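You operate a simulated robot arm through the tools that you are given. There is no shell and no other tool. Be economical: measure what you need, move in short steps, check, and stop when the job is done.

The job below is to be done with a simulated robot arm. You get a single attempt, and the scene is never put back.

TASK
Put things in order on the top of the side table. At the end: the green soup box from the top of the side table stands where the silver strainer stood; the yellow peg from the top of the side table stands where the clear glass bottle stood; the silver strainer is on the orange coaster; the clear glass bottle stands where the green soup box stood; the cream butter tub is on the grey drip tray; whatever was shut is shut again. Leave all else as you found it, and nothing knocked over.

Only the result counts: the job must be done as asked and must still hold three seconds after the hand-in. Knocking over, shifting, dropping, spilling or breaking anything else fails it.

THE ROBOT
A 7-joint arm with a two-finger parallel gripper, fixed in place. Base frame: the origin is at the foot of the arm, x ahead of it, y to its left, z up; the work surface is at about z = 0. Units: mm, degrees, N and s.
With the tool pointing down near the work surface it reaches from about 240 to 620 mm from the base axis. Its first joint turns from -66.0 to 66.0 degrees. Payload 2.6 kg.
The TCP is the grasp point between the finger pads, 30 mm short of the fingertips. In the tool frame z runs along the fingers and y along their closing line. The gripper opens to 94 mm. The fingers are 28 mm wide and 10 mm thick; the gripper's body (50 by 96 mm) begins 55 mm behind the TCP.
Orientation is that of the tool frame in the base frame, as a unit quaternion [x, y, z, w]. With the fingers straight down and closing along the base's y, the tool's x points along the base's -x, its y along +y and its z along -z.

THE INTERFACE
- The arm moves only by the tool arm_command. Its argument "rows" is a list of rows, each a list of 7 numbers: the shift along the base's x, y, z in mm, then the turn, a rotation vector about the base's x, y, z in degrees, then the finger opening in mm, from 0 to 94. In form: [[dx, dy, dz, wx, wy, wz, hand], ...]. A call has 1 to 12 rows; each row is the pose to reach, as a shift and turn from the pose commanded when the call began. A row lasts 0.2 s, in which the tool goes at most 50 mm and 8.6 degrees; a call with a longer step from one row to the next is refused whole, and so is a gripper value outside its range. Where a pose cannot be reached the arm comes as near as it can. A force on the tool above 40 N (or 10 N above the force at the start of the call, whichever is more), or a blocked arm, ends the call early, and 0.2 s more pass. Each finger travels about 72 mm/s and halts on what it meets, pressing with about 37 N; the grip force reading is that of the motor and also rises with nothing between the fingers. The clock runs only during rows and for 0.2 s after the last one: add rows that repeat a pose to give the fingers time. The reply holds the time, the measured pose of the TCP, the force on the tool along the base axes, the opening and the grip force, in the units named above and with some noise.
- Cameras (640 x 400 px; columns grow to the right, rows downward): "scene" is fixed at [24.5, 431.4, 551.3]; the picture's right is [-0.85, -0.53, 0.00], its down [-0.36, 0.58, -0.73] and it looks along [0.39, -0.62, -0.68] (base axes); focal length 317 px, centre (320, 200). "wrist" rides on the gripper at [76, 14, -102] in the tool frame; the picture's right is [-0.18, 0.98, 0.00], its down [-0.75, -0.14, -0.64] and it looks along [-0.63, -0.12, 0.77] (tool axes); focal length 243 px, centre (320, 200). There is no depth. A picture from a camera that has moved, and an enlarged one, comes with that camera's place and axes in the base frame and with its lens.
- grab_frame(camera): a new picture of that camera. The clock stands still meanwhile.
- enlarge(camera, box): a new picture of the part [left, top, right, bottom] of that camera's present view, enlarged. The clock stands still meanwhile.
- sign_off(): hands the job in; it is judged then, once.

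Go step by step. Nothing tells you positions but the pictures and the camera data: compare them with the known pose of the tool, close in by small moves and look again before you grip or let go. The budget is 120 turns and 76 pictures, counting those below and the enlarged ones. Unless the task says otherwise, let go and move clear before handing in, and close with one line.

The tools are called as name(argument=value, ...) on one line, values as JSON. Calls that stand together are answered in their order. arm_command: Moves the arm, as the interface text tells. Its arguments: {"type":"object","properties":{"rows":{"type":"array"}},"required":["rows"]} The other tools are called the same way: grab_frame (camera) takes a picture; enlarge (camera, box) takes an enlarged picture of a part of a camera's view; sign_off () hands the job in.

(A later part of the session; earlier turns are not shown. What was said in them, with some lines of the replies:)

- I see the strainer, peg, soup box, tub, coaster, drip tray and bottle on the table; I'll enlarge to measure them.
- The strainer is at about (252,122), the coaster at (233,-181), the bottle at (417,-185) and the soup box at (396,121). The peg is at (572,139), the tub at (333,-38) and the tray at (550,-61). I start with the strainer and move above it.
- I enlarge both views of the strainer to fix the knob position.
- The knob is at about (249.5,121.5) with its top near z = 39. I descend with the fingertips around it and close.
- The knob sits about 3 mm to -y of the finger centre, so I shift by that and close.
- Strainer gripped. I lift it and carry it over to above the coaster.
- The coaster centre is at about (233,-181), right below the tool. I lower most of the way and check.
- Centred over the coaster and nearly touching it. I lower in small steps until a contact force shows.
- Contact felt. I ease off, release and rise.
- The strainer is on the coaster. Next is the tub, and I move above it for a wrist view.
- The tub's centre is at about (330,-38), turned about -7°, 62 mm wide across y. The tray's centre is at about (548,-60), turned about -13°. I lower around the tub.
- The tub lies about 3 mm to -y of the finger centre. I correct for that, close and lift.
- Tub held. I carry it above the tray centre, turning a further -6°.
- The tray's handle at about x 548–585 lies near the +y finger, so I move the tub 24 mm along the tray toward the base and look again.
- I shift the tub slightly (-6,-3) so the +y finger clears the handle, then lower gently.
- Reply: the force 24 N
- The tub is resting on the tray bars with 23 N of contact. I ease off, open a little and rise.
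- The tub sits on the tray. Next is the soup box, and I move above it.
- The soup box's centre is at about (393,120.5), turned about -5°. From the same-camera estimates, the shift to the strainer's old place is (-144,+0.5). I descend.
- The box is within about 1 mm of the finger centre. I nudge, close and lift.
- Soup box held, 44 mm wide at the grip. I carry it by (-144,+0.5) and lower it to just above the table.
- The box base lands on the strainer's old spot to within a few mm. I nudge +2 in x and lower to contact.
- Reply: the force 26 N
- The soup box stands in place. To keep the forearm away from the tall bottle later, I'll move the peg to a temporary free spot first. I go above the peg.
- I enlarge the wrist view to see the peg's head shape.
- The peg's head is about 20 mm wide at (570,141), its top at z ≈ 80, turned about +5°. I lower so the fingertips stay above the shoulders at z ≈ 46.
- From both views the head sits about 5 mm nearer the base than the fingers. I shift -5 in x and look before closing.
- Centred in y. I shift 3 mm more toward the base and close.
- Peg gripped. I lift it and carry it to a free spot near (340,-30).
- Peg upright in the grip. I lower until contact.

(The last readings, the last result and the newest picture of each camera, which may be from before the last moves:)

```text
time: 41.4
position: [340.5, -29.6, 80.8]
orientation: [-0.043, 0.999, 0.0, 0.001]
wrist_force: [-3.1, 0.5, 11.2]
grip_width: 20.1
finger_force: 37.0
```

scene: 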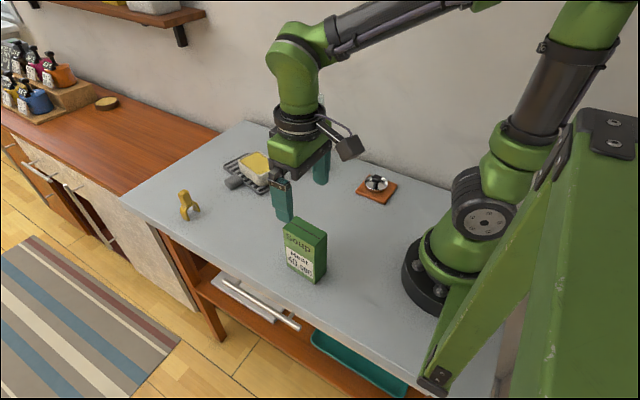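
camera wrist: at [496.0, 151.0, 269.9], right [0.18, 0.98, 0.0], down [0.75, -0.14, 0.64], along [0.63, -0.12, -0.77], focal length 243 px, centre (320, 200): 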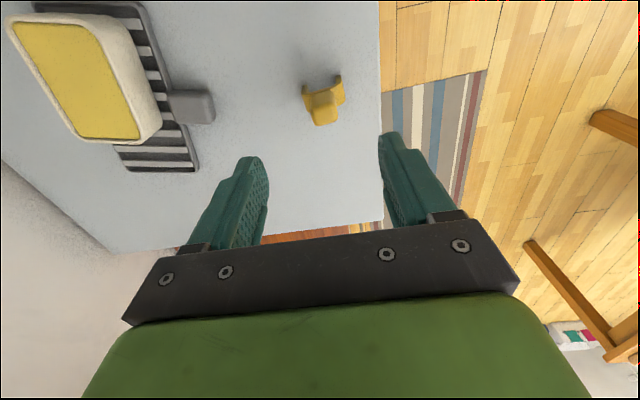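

arm_command(rows=[[0, 0, 0.5, 0, 0, 0, 16], [0, 0, 0.5, 0, 0, 0, 24], [0, 0, 0.5, 0, 0, 0, 34], [0, 0, 0.5, 0, 0, 0, 40], [0, 0, 0.5, 0, 0, 0, 40], [0, 0, 20, 0, 0, 0, 40], [0, 0, 60, 0, 0, 0, 50], [0, 0, 105, 0, 0, 0, 60], [0, 0, 150, 0, 0, -5, 60], [0, 0, 170, 0, 0, -5, 60]])

enlarge(camera="scene", box=[240, 90, 400, 190])

grab_frame(camera="wrist")

```text
time: 43.6
position: [339.9, -29.5, 249.0]
orientation: [0.001, 1.0, 0.001, 0.0]
wrist_force: [0.2, -0.9, 0.0]
grip_width: 60.2
finger_force: 0.1
```

```text
4.00 times, centred on (320, 140) of scene
camera zoom: at [24.5, 431.4, 551.3], right [-0.85, -0.53, 0.0], down [-0.36, 0.58, -0.73], along [0.39, -0.62, -0.68], focal length 1270 px, centre (320, 440)
```

zoom: 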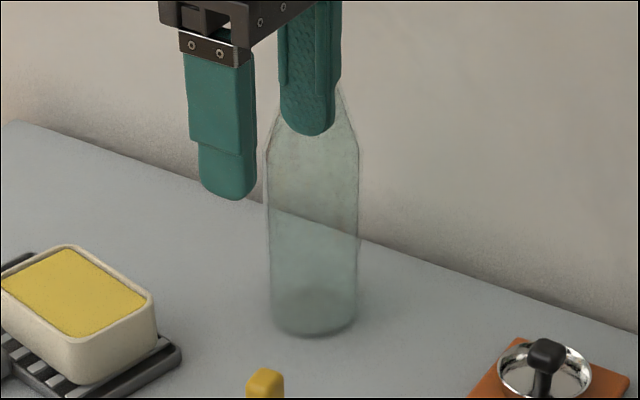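

```text
31 pictures are left
camera wrist: at [263.4, -15.0, 351.8], right [0.18, 0.98, 0.0], down [0.75, -0.14, 0.64], along [0.63, -0.12, -0.77], focal length 243 px, centre (320, 200)
```

wrist: 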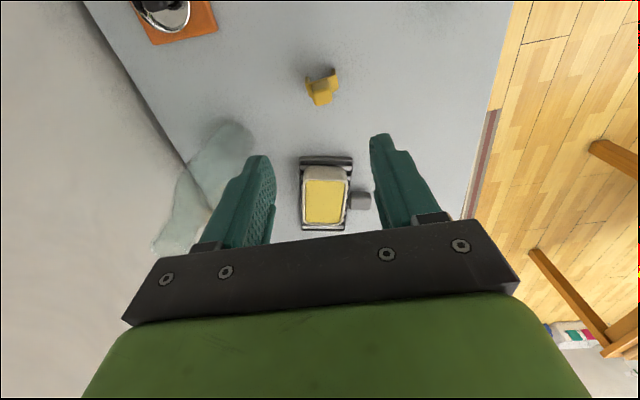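

The peg stands safely at the temporary spot. Next is the bottle, and I move above its neck at about (416,-185), fingertips above its 216 mm top.

arm_command(rows=[[0, 0, 22, 0, 0, 0, 70], [18, -38, 25, 0, 0, 0, 70], [36, -76, 25, 0, 0, 0, 70], [54, -114, 25, 0, 0, 0, 70], [72, -150, 25, 0, 0, 0, 70], [75, -155, 25, 0, 0, 0, 70], [75, -155, 25, 0, 0, 0, 70]])

enlarge(camera="wrist", box=[200, 25, 440, 175])

enlarge(camera="scene", box=[240, 55, 400, 155])

```text
time: 45.2
position: [413.3, -184.5, 274.6]
orientation: [-0.001, 1.0, 0.0, 0.001]
wrist_force: [0.5, -0.8, 0.0]
grip_width: 70.2
finger_force: 0.2
```

```text
2.67 times, centred on (320, 100) of wrist
camera zoom: at [337.1, -169.4, 376.7], right [0.18, 0.98, 0.0], down [0.75, -0.14, 0.64], along [0.63, -0.12, -0.77], focal length 647 px, centre (320, 467)
```

zoom: 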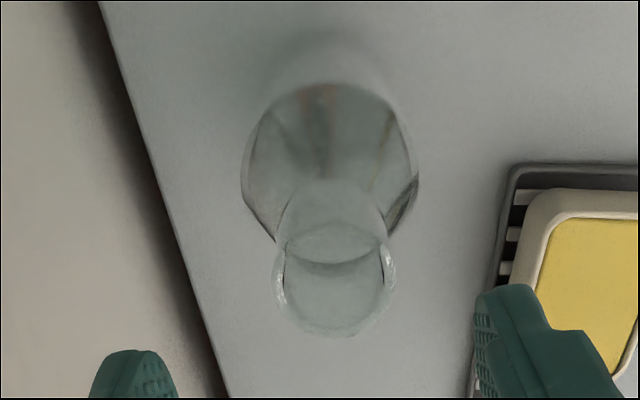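

```text
4.00 times, centred on (320, 105) of scene
camera zoom: at [24.6, 431.4, 551.3], right [-0.85, -0.53, 0.0], down [-0.36, 0.58, -0.73], along [0.39, -0.62, -0.68], focal length 1270 px, centre (320, 580)
```

zoom: 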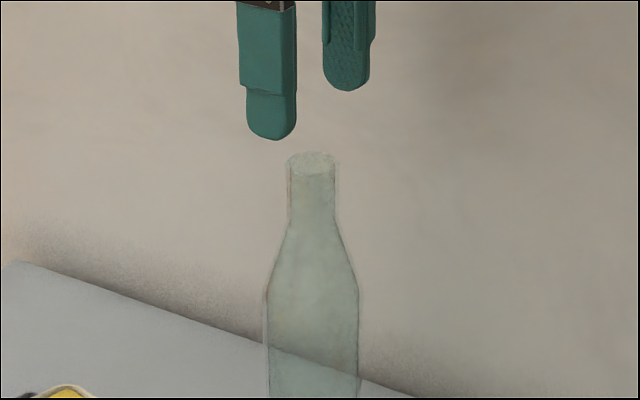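

The bottle's lip is about 30 mm across at (411,-180) with its top at z ≈ 218; the straight neck runs from z 186 to 218. I lower the fingertips to just above the shoulder.

arm_command(rows=[[-2.5, 4.5, 0, 0, 0, 0, 66], [-2.5, 4.5, -20, 0, 0, 0, 66], [-2.5, 4.5, -40, 0, 0, 0, 66], [-2.5, 4.5, -54, 0, 0, 0, 66], [-2.5, 4.5, -54, 0, 0, 0, 66]])

enlarge(camera="wrist", box=[200, 80, 440, 230])

enlarge(camera="scene", box=[256, 75, 384, 155])

```text
time: 46.4
position: [412.0, -179.2, 220.8]
orientation: [0.0, 1.0, 0.001, 0.0]
wrist_force: [0.4, -0.3, 0.1]
grip_width: 66.0
finger_force: 0.1
```

```text
2.67 times, centred on (320, 155) of wrist
camera zoom: at [335.0, -164.4, 323.1], right [0.18, 0.98, 0.0], down [0.75, -0.14, 0.64], along [0.63, -0.12, -0.77], focal length 647 px, centre (320, 320)
```

zoom: 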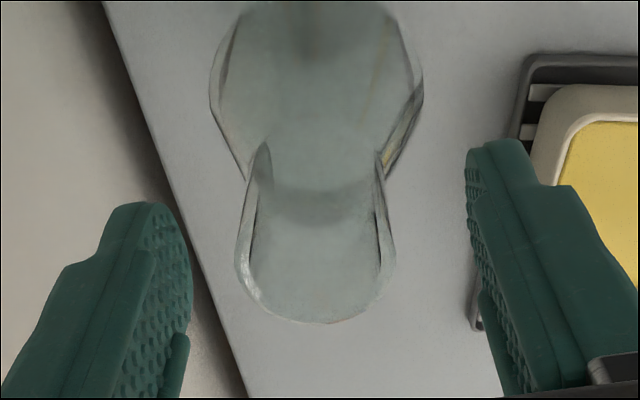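

```text
5.00 times, centred on (320, 115) of scene
camera zoom: at [24.5, 431.4, 551.3], right [-0.85, -0.53, 0.0], down [-0.36, 0.58, -0.73], along [0.39, -0.62, -0.68], focal length 1587 px, centre (320, 625)
```

zoom: 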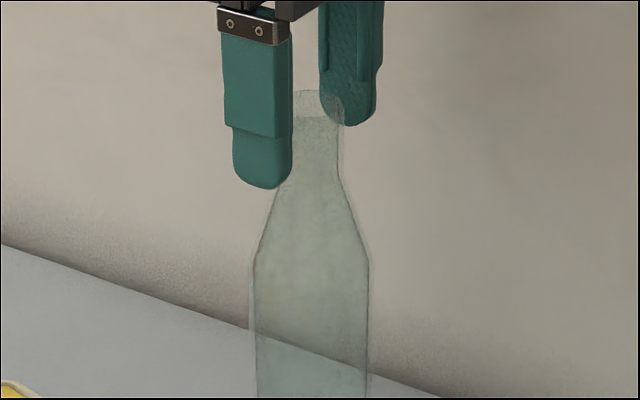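

The neck is about 5 mm nearer the base than the tool and centred in y. I shift -5 in x and close gently.

arm_command(rows=[[-5, -1, 0, 0, 0, 0, 60], [-5, -1, 0, 0, 0, 0, 48], [-5, -1, 0, 0, 0, 0, 40], [-5, -1, 0, 0, 0, 0, 34], [-5, -1, 0, 0, 0, 0, 28], [-5, -1, 0, 0, 0, 0, 22], [-5, -1, 0, 0, 0, 0, 22], [-5, -1, 0, 0, 0, 0, 22]])

enlarge(camera="wrist", box=[200, 80, 440, 230])

enlarge(camera="scene", box=[240, 75, 400, 175])

```text
time: 48.2
position: [408.0, -181.2, 220.7]
orientation: [0.0, 1.0, 0.0, -0.001]
wrist_force: [0.1, 1.2, 1.4]
grip_width: 35.0
finger_force: 37.1
```

```text
2.67 times, centred on (320, 155) of wrist
camera zoom: at [330.5, -165.6, 323.2], right [0.18, 0.98, 0.0], down [0.75, -0.14, 0.64], along [0.63, -0.12, -0.77], focal length 647 px, centre (320, 320)
```

zoom: 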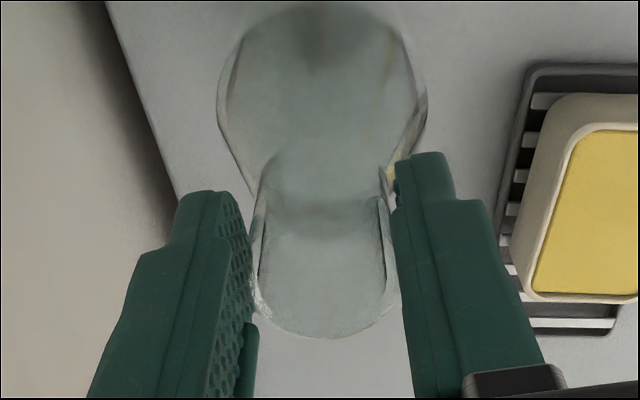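

```text
4.00 times, centred on (320, 125) of scene
camera zoom: at [24.5, 431.4, 551.3], right [-0.85, -0.53, 0.0], down [-0.36, 0.58, -0.73], along [0.39, -0.62, -0.68], focal length 1270 px, centre (320, 500)
```

zoom: 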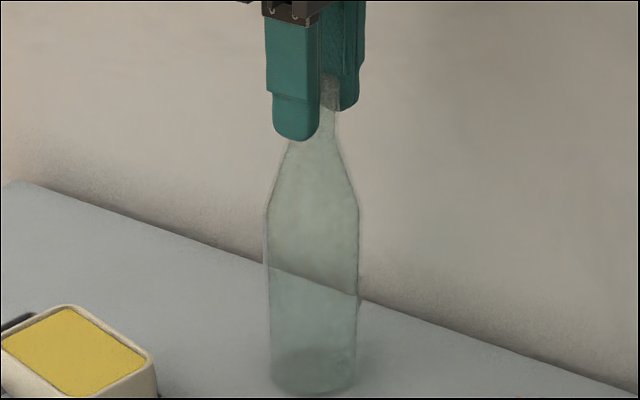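

Grip holds at 35 mm, which matches the neck. The bottle's axis is about (408,-181). I lift it straight up first.

arm_command(rows=[[0, 0, 8, 0, 0, 0, 22], [0, 0, 25, 0, 0, 0, 22], [0, 0, 50, 0, 0, 0, 22], [0, 0, 80, 0, 0, 0, 22], [0, 0, 103, 0, 0, 0, 22], [0, 0, 103, 0, 0, 0, 22]])

grab_frame(camera="scene")

```text
time: 49.6
position: [408.4, -182.8, 322.9]
orientation: [0.0, 1.0, 0.0, -0.001]
wrist_force: [-0.4, -0.3, -3.2]
grip_width: 34.9
finger_force: 36.8
```

```text
24 pictures are left
```

scene: 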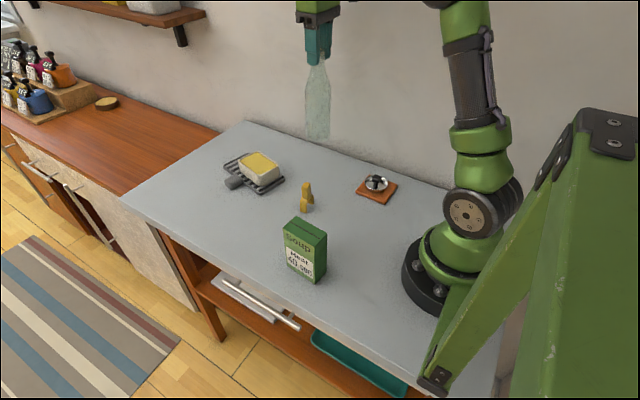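

Bottle held upright and clear. I carry it across to above the soup box's old place.

arm_command(rows=[[2, 0, 0, 0, 0, 0, 22], [4, 30, 0, 0, 0, 0, 22], [6, 66, 0, 0, 0, 0, 22], [6, 104, 0, 0, 0, 0, 22], [4, 142, 0, 0, 0, 0, 22], [0, 180, 0, 0, 0, 0, 22], [-5, 218, 0, 0, 0, 0, 22], [-10, 254, 0, 0, 0, 0, 22], [-15, 285, 0, 0, 0, 0, 22], [-16.5, 301, 0, 0, 0, 0, 22], [-16.5, 301, 0, 0, 0, 0, 22]])

```text
time: 52.0
position: [391.3, 120.5, 322.3]
orientation: [0.0, 1.0, 0.0, 0.001]
wrist_force: [0.2, -0.1, -3.5]
grip_width: 34.8
finger_force: 36.9
```

arm_command(rows=[[0, 0, -30, 0, 0, 0, 22], [0, 0, -60, 0, 0, 0, 22], [0, 0, -85, 0, 0, 0, 22], [0, 0, -96, 0, 0, 0, 22], [0, 0, -96, 0, 0, 0, 22]])

enlarge(camera="scene", box=[160, 160, 320, 260])

```text
time: 53.2
position: [392.4, 120.0, 229.1]
orientation: [0.0, 1.0, 0.0, 0.0]
wrist_force: [-0.5, 1.1, -2.9]
grip_width: 34.7
finger_force: 37.2
```

```text
4.00 times, centred on (240, 210) of scene
camera zoom: at [24.6, 431.4, 551.3], right [-0.85, -0.53, 0.0], down [-0.36, 0.58, -0.73], along [0.39, -0.62, -0.68], focal length 1270 px, centre (640, 160)
```

zoom: 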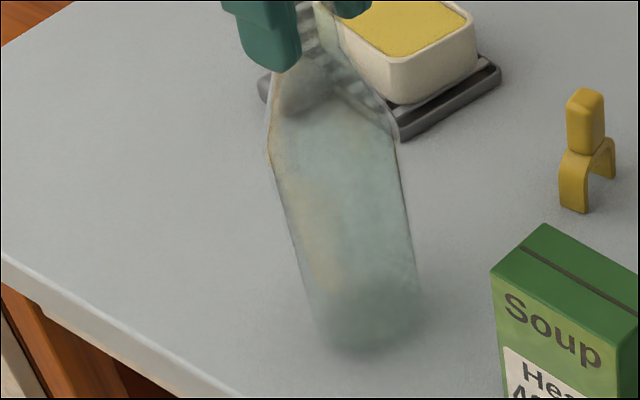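

The bottle's base matches the soup box's old footprint. I lower to contact.

arm_command(rows=[[0, 0, -4, 0, 0, 0, 22], [0, 0, -6.5, 0, 0, 0, 22], [0, 0, -8, 0, 0, 0, 22], [0, 0, -8, 0, 0, 0, 22]])

```text
time: 54.2
position: [391.4, 119.9, 221.5]
orientation: [0.0, 1.0, 0.0, 0.0]
wrist_force: [-0.4, -0.1, 2.0]
grip_width: 34.8
finger_force: 37.1
```

Weight has come off, so the bottle stands. I release evenly and rise.

arm_command(rows=[[0, 0, -0.5, 0, 0, 0, 30], [0, 0, -0.5, 0, 0, 0, 40], [0, 0, -0.5, 0, 0, 0, 52], [0, 0, -0.5, 0, 0, 0, 64], [0, 0, -0.5, 0, 0, 0, 64], [0, 0, 15, 0, 0, 0, 64], [0, 0, 45, 0, 0, 0, 64], [0, 0, 85, 0, 0, 0, 64], [0, 0, 85, 0, 0, 0, 64]])

grab_frame(camera="scene")

```text
time: 56.2
position: [394.0, 119.7, 307.6]
orientation: [0.0, 1.0, 0.0, 0.0]
wrist_force: [0.5, 0.1, 0.0]
grip_width: 63.7
finger_force: 0.2
```

```text
22 pictures are left
```

scene: 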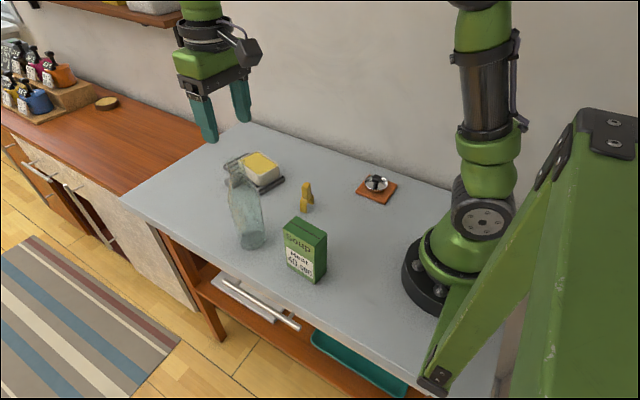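

The bottle stands. I return to the peg at its temporary spot.

arm_command(rows=[[-10, -30, 0, 0, 0, 0, 56], [-22, -68, 0, 0, 0, 0, 56], [-36, -106, 0, 0, 0, 0, 56], [-51, -149.5, 0, 0, 0, 5, 56], [-51, -149.5, -45, 0, 0, 5, 56], [-51, -149.5, -90, 0, 0, 5, 50], [-51, -149.5, -130, 0, 0, 5, 50], [-51, -149.5, -165, 0, 0, 5, 50], [-51, -149.5, -165, 0, 0, 5, 50]])

enlarge(camera="wrist", box=[220, 50, 420, 175])

```text
time: 58.2
position: [340.6, -30.0, 140.0]
orientation: [-0.043, 0.999, -0.001, 0.0]
wrist_force: [-0.3, 0.6, 0.4]
grip_width: 49.9
finger_force: 0.0
```

```text
3.20 times, centred on (320, 112) of wrist
camera zoom: at [262.7, -21.7, 242.6], right [0.1, 1.0, 0.0], down [0.76, -0.08, 0.64], along [0.64, -0.06, -0.77], focal length 776 px, centre (320, 480)
```

zoom: 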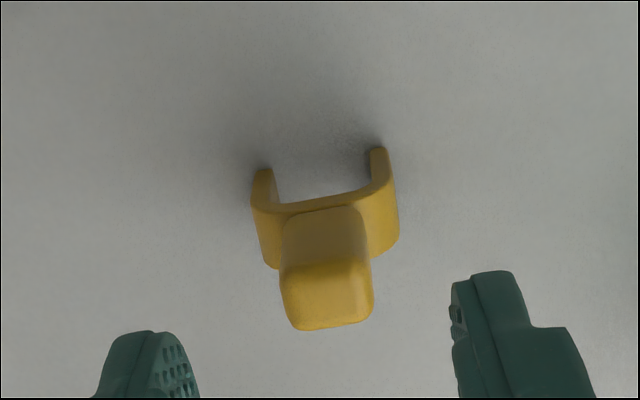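

The peg head is about 4 mm ahead of the tool in x and +2 in y. I correct, lower, close and lift.

arm_command(rows=[[4, 1.5, -20, 0, 0, 0, 50], [4, 1.5, -40, 0, 0, 0, 50], [4, 1.5, -59, 0, 0, 0, 46], [4, 1.5, -59, 0, 0, 0, 36], [4, 1.5, -59, 0, 0, 0, 26], [4, 1.5, -59, 0, 0, 0, 16], [4, 1.5, -59, 0, 0, 0, 12], [4, 1.5, -59, 0, 0, 0, 12], [4, 1.5, -59, 0, 0, 0, 12]])

enlarge(camera="wrist", box=[220, 75, 420, 200])

enlarge(camera="scene", box=[258, 160, 354, 220])

```text
time: 60.2
position: [344.7, -28.2, 82.5]
orientation: [-0.044, 0.999, 0.001, 0.0]
wrist_force: [0.1, -0.6, 0.4]
grip_width: 20.1
finger_force: 37.2
```

```text
3.20 times, centred on (320, 138) of wrist
camera zoom: at [266.4, -20.7, 184.3], right [0.1, 1.0, 0.0], down [0.76, -0.07, 0.64], along [0.64, -0.06, -0.77], focal length 776 px, centre (320, 400)
```

zoom: 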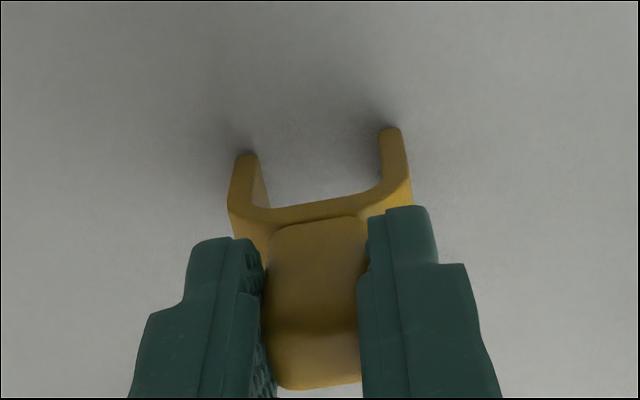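

```text
6.67 times, centred on (306, 190) of scene
camera zoom: at [24.5, 431.4, 551.3], right [-0.85, -0.53, 0.0], down [-0.36, 0.58, -0.73], along [0.39, -0.62, -0.68], focal length 2116 px, centre (413, 267)
```

zoom: 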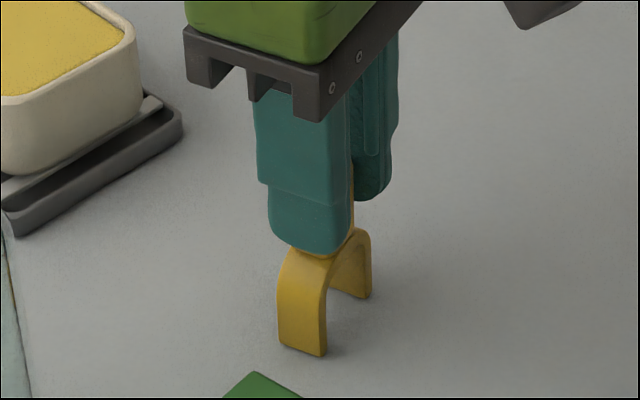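

Peg regripped, centred. I lift and carry it to the bottle's old place at (408,-181).

arm_command(rows=[[0, 0, 20, 0, 0, 0, 12], [0, 0, 50, 0, 0, 0, 12], [16, -38, 50, 0, 0, 0, 12], [32, -76, 50, 0, 0, 0, 12], [48, -114, 50, 0, 0, 0, 12], [60, -145, 50, 0, 0, 0, 12], [64, -152.7, 40, 0, 0, 0, 12], [64, -152.7, 10, 0, 0, 0, 12], [64, -152.7, 8, 0, 0, 0, 12], [64, -152.7, 8, 0, 0, 0, 12]])

enlarge(camera="scene", box=[240, 90, 400, 190])

```text
time: 62.4
position: [408.0, -181.3, 88.4]
orientation: [-0.043, 0.999, 0.0, 0.0]
wrist_force: [0.4, -0.8, -0.8]
grip_width: 20.1
finger_force: 37.4
```

```text
4.00 times, centred on (320, 140) of scene
camera zoom: at [24.5, 431.4, 551.3], right [-0.85, -0.53, 0.0], down [-0.36, 0.58, -0.73], along [0.39, -0.62, -0.68], focal length 1270 px, centre (320, 440)
```

zoom: 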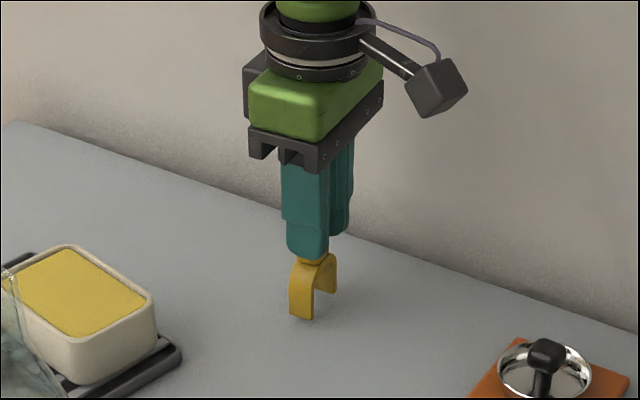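

The legs line up with the bottle's old base centre. I lower to contact.

arm_command(rows=[[0, 0, -4, 0, 0, 0, 12], [0, 0, -7, 0, 0, 0, 12], [0, 0, -8.5, 0, 0, 0, 12], [0, 0, -9, 0, 0, 0, 12], [0, 0, -9, 0, 0, 0, 12]])

```text
time: 63.6
position: [408.0, -181.2, 81.5]
orientation: [-0.044, 0.999, -0.002, 0.002]
wrist_force: [-6.3, -0.5, 14.3]
grip_width: 20.1
finger_force: 36.8
```

arm_command(rows=[[0, 0, 1, 0, 0, 0, 14], [0, 0, 1, 0, 0, 0, 22], [0, 0, 1, 0, 0, 0, 32], [0, 0, 1, 0, 0, 0, 40], [0, 0, 1, 0, 0, 0, 40], [0, 0, 20, 0, 0, 0, 40], [0, 0, 60, 0, 0, 0, 50], [0, 0, 105, 0, 0, 0, 60], [0, 0, 150, 0, 0, -5, 80], [0, 0, 190, 0, 0, -5, 90]])

grab_frame(camera="scene")

enlarge(camera="scene", box=[200, 130, 400, 255])

```text
time: 65.8
position: [408.1, -180.4, 272.3]
orientation: [0.0, 1.0, 0.0, 0.0]
wrist_force: [0.0, 0.3, 0.0]
grip_width: 90.0
finger_force: 0.1
```

```text
17 pictures are left
```

scene: 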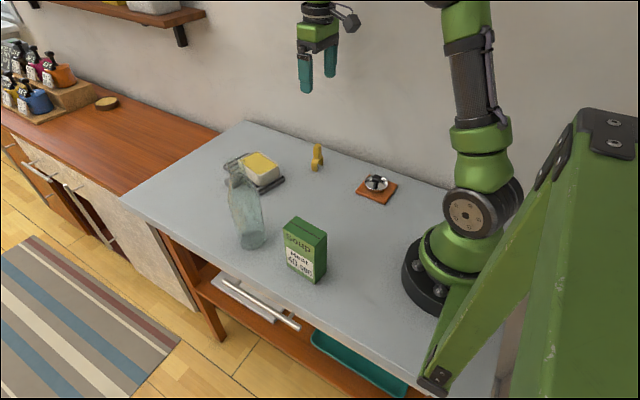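

```text
3.20 times, centred on (300, 192) of scene
camera zoom: at [24.5, 431.4, 551.3], right [-0.85, -0.53, 0.0], down [-0.36, 0.58, -0.73], along [0.39, -0.62, -0.68], focal length 1016 px, centre (384, 224)
```

zoom: 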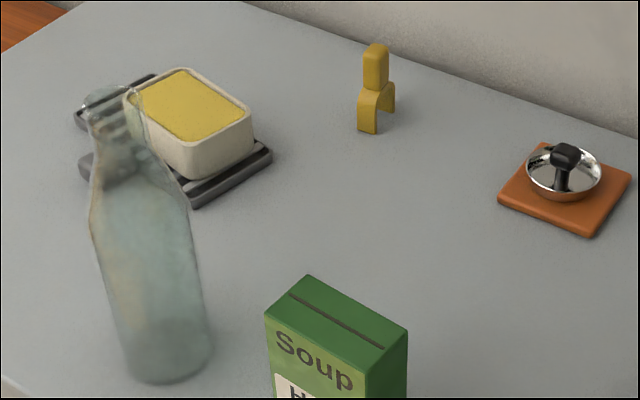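

Everything is upright and in its place, the tray and coaster have not shifted, nothing was opened, and the arm is clear. I hand in.

sign_off()

```text
The job is handed in.
```

The job is handed in: soup box, peg, strainer, bottle and tub are all where the task asked, everything is standing, and nothing that was shut was opened.
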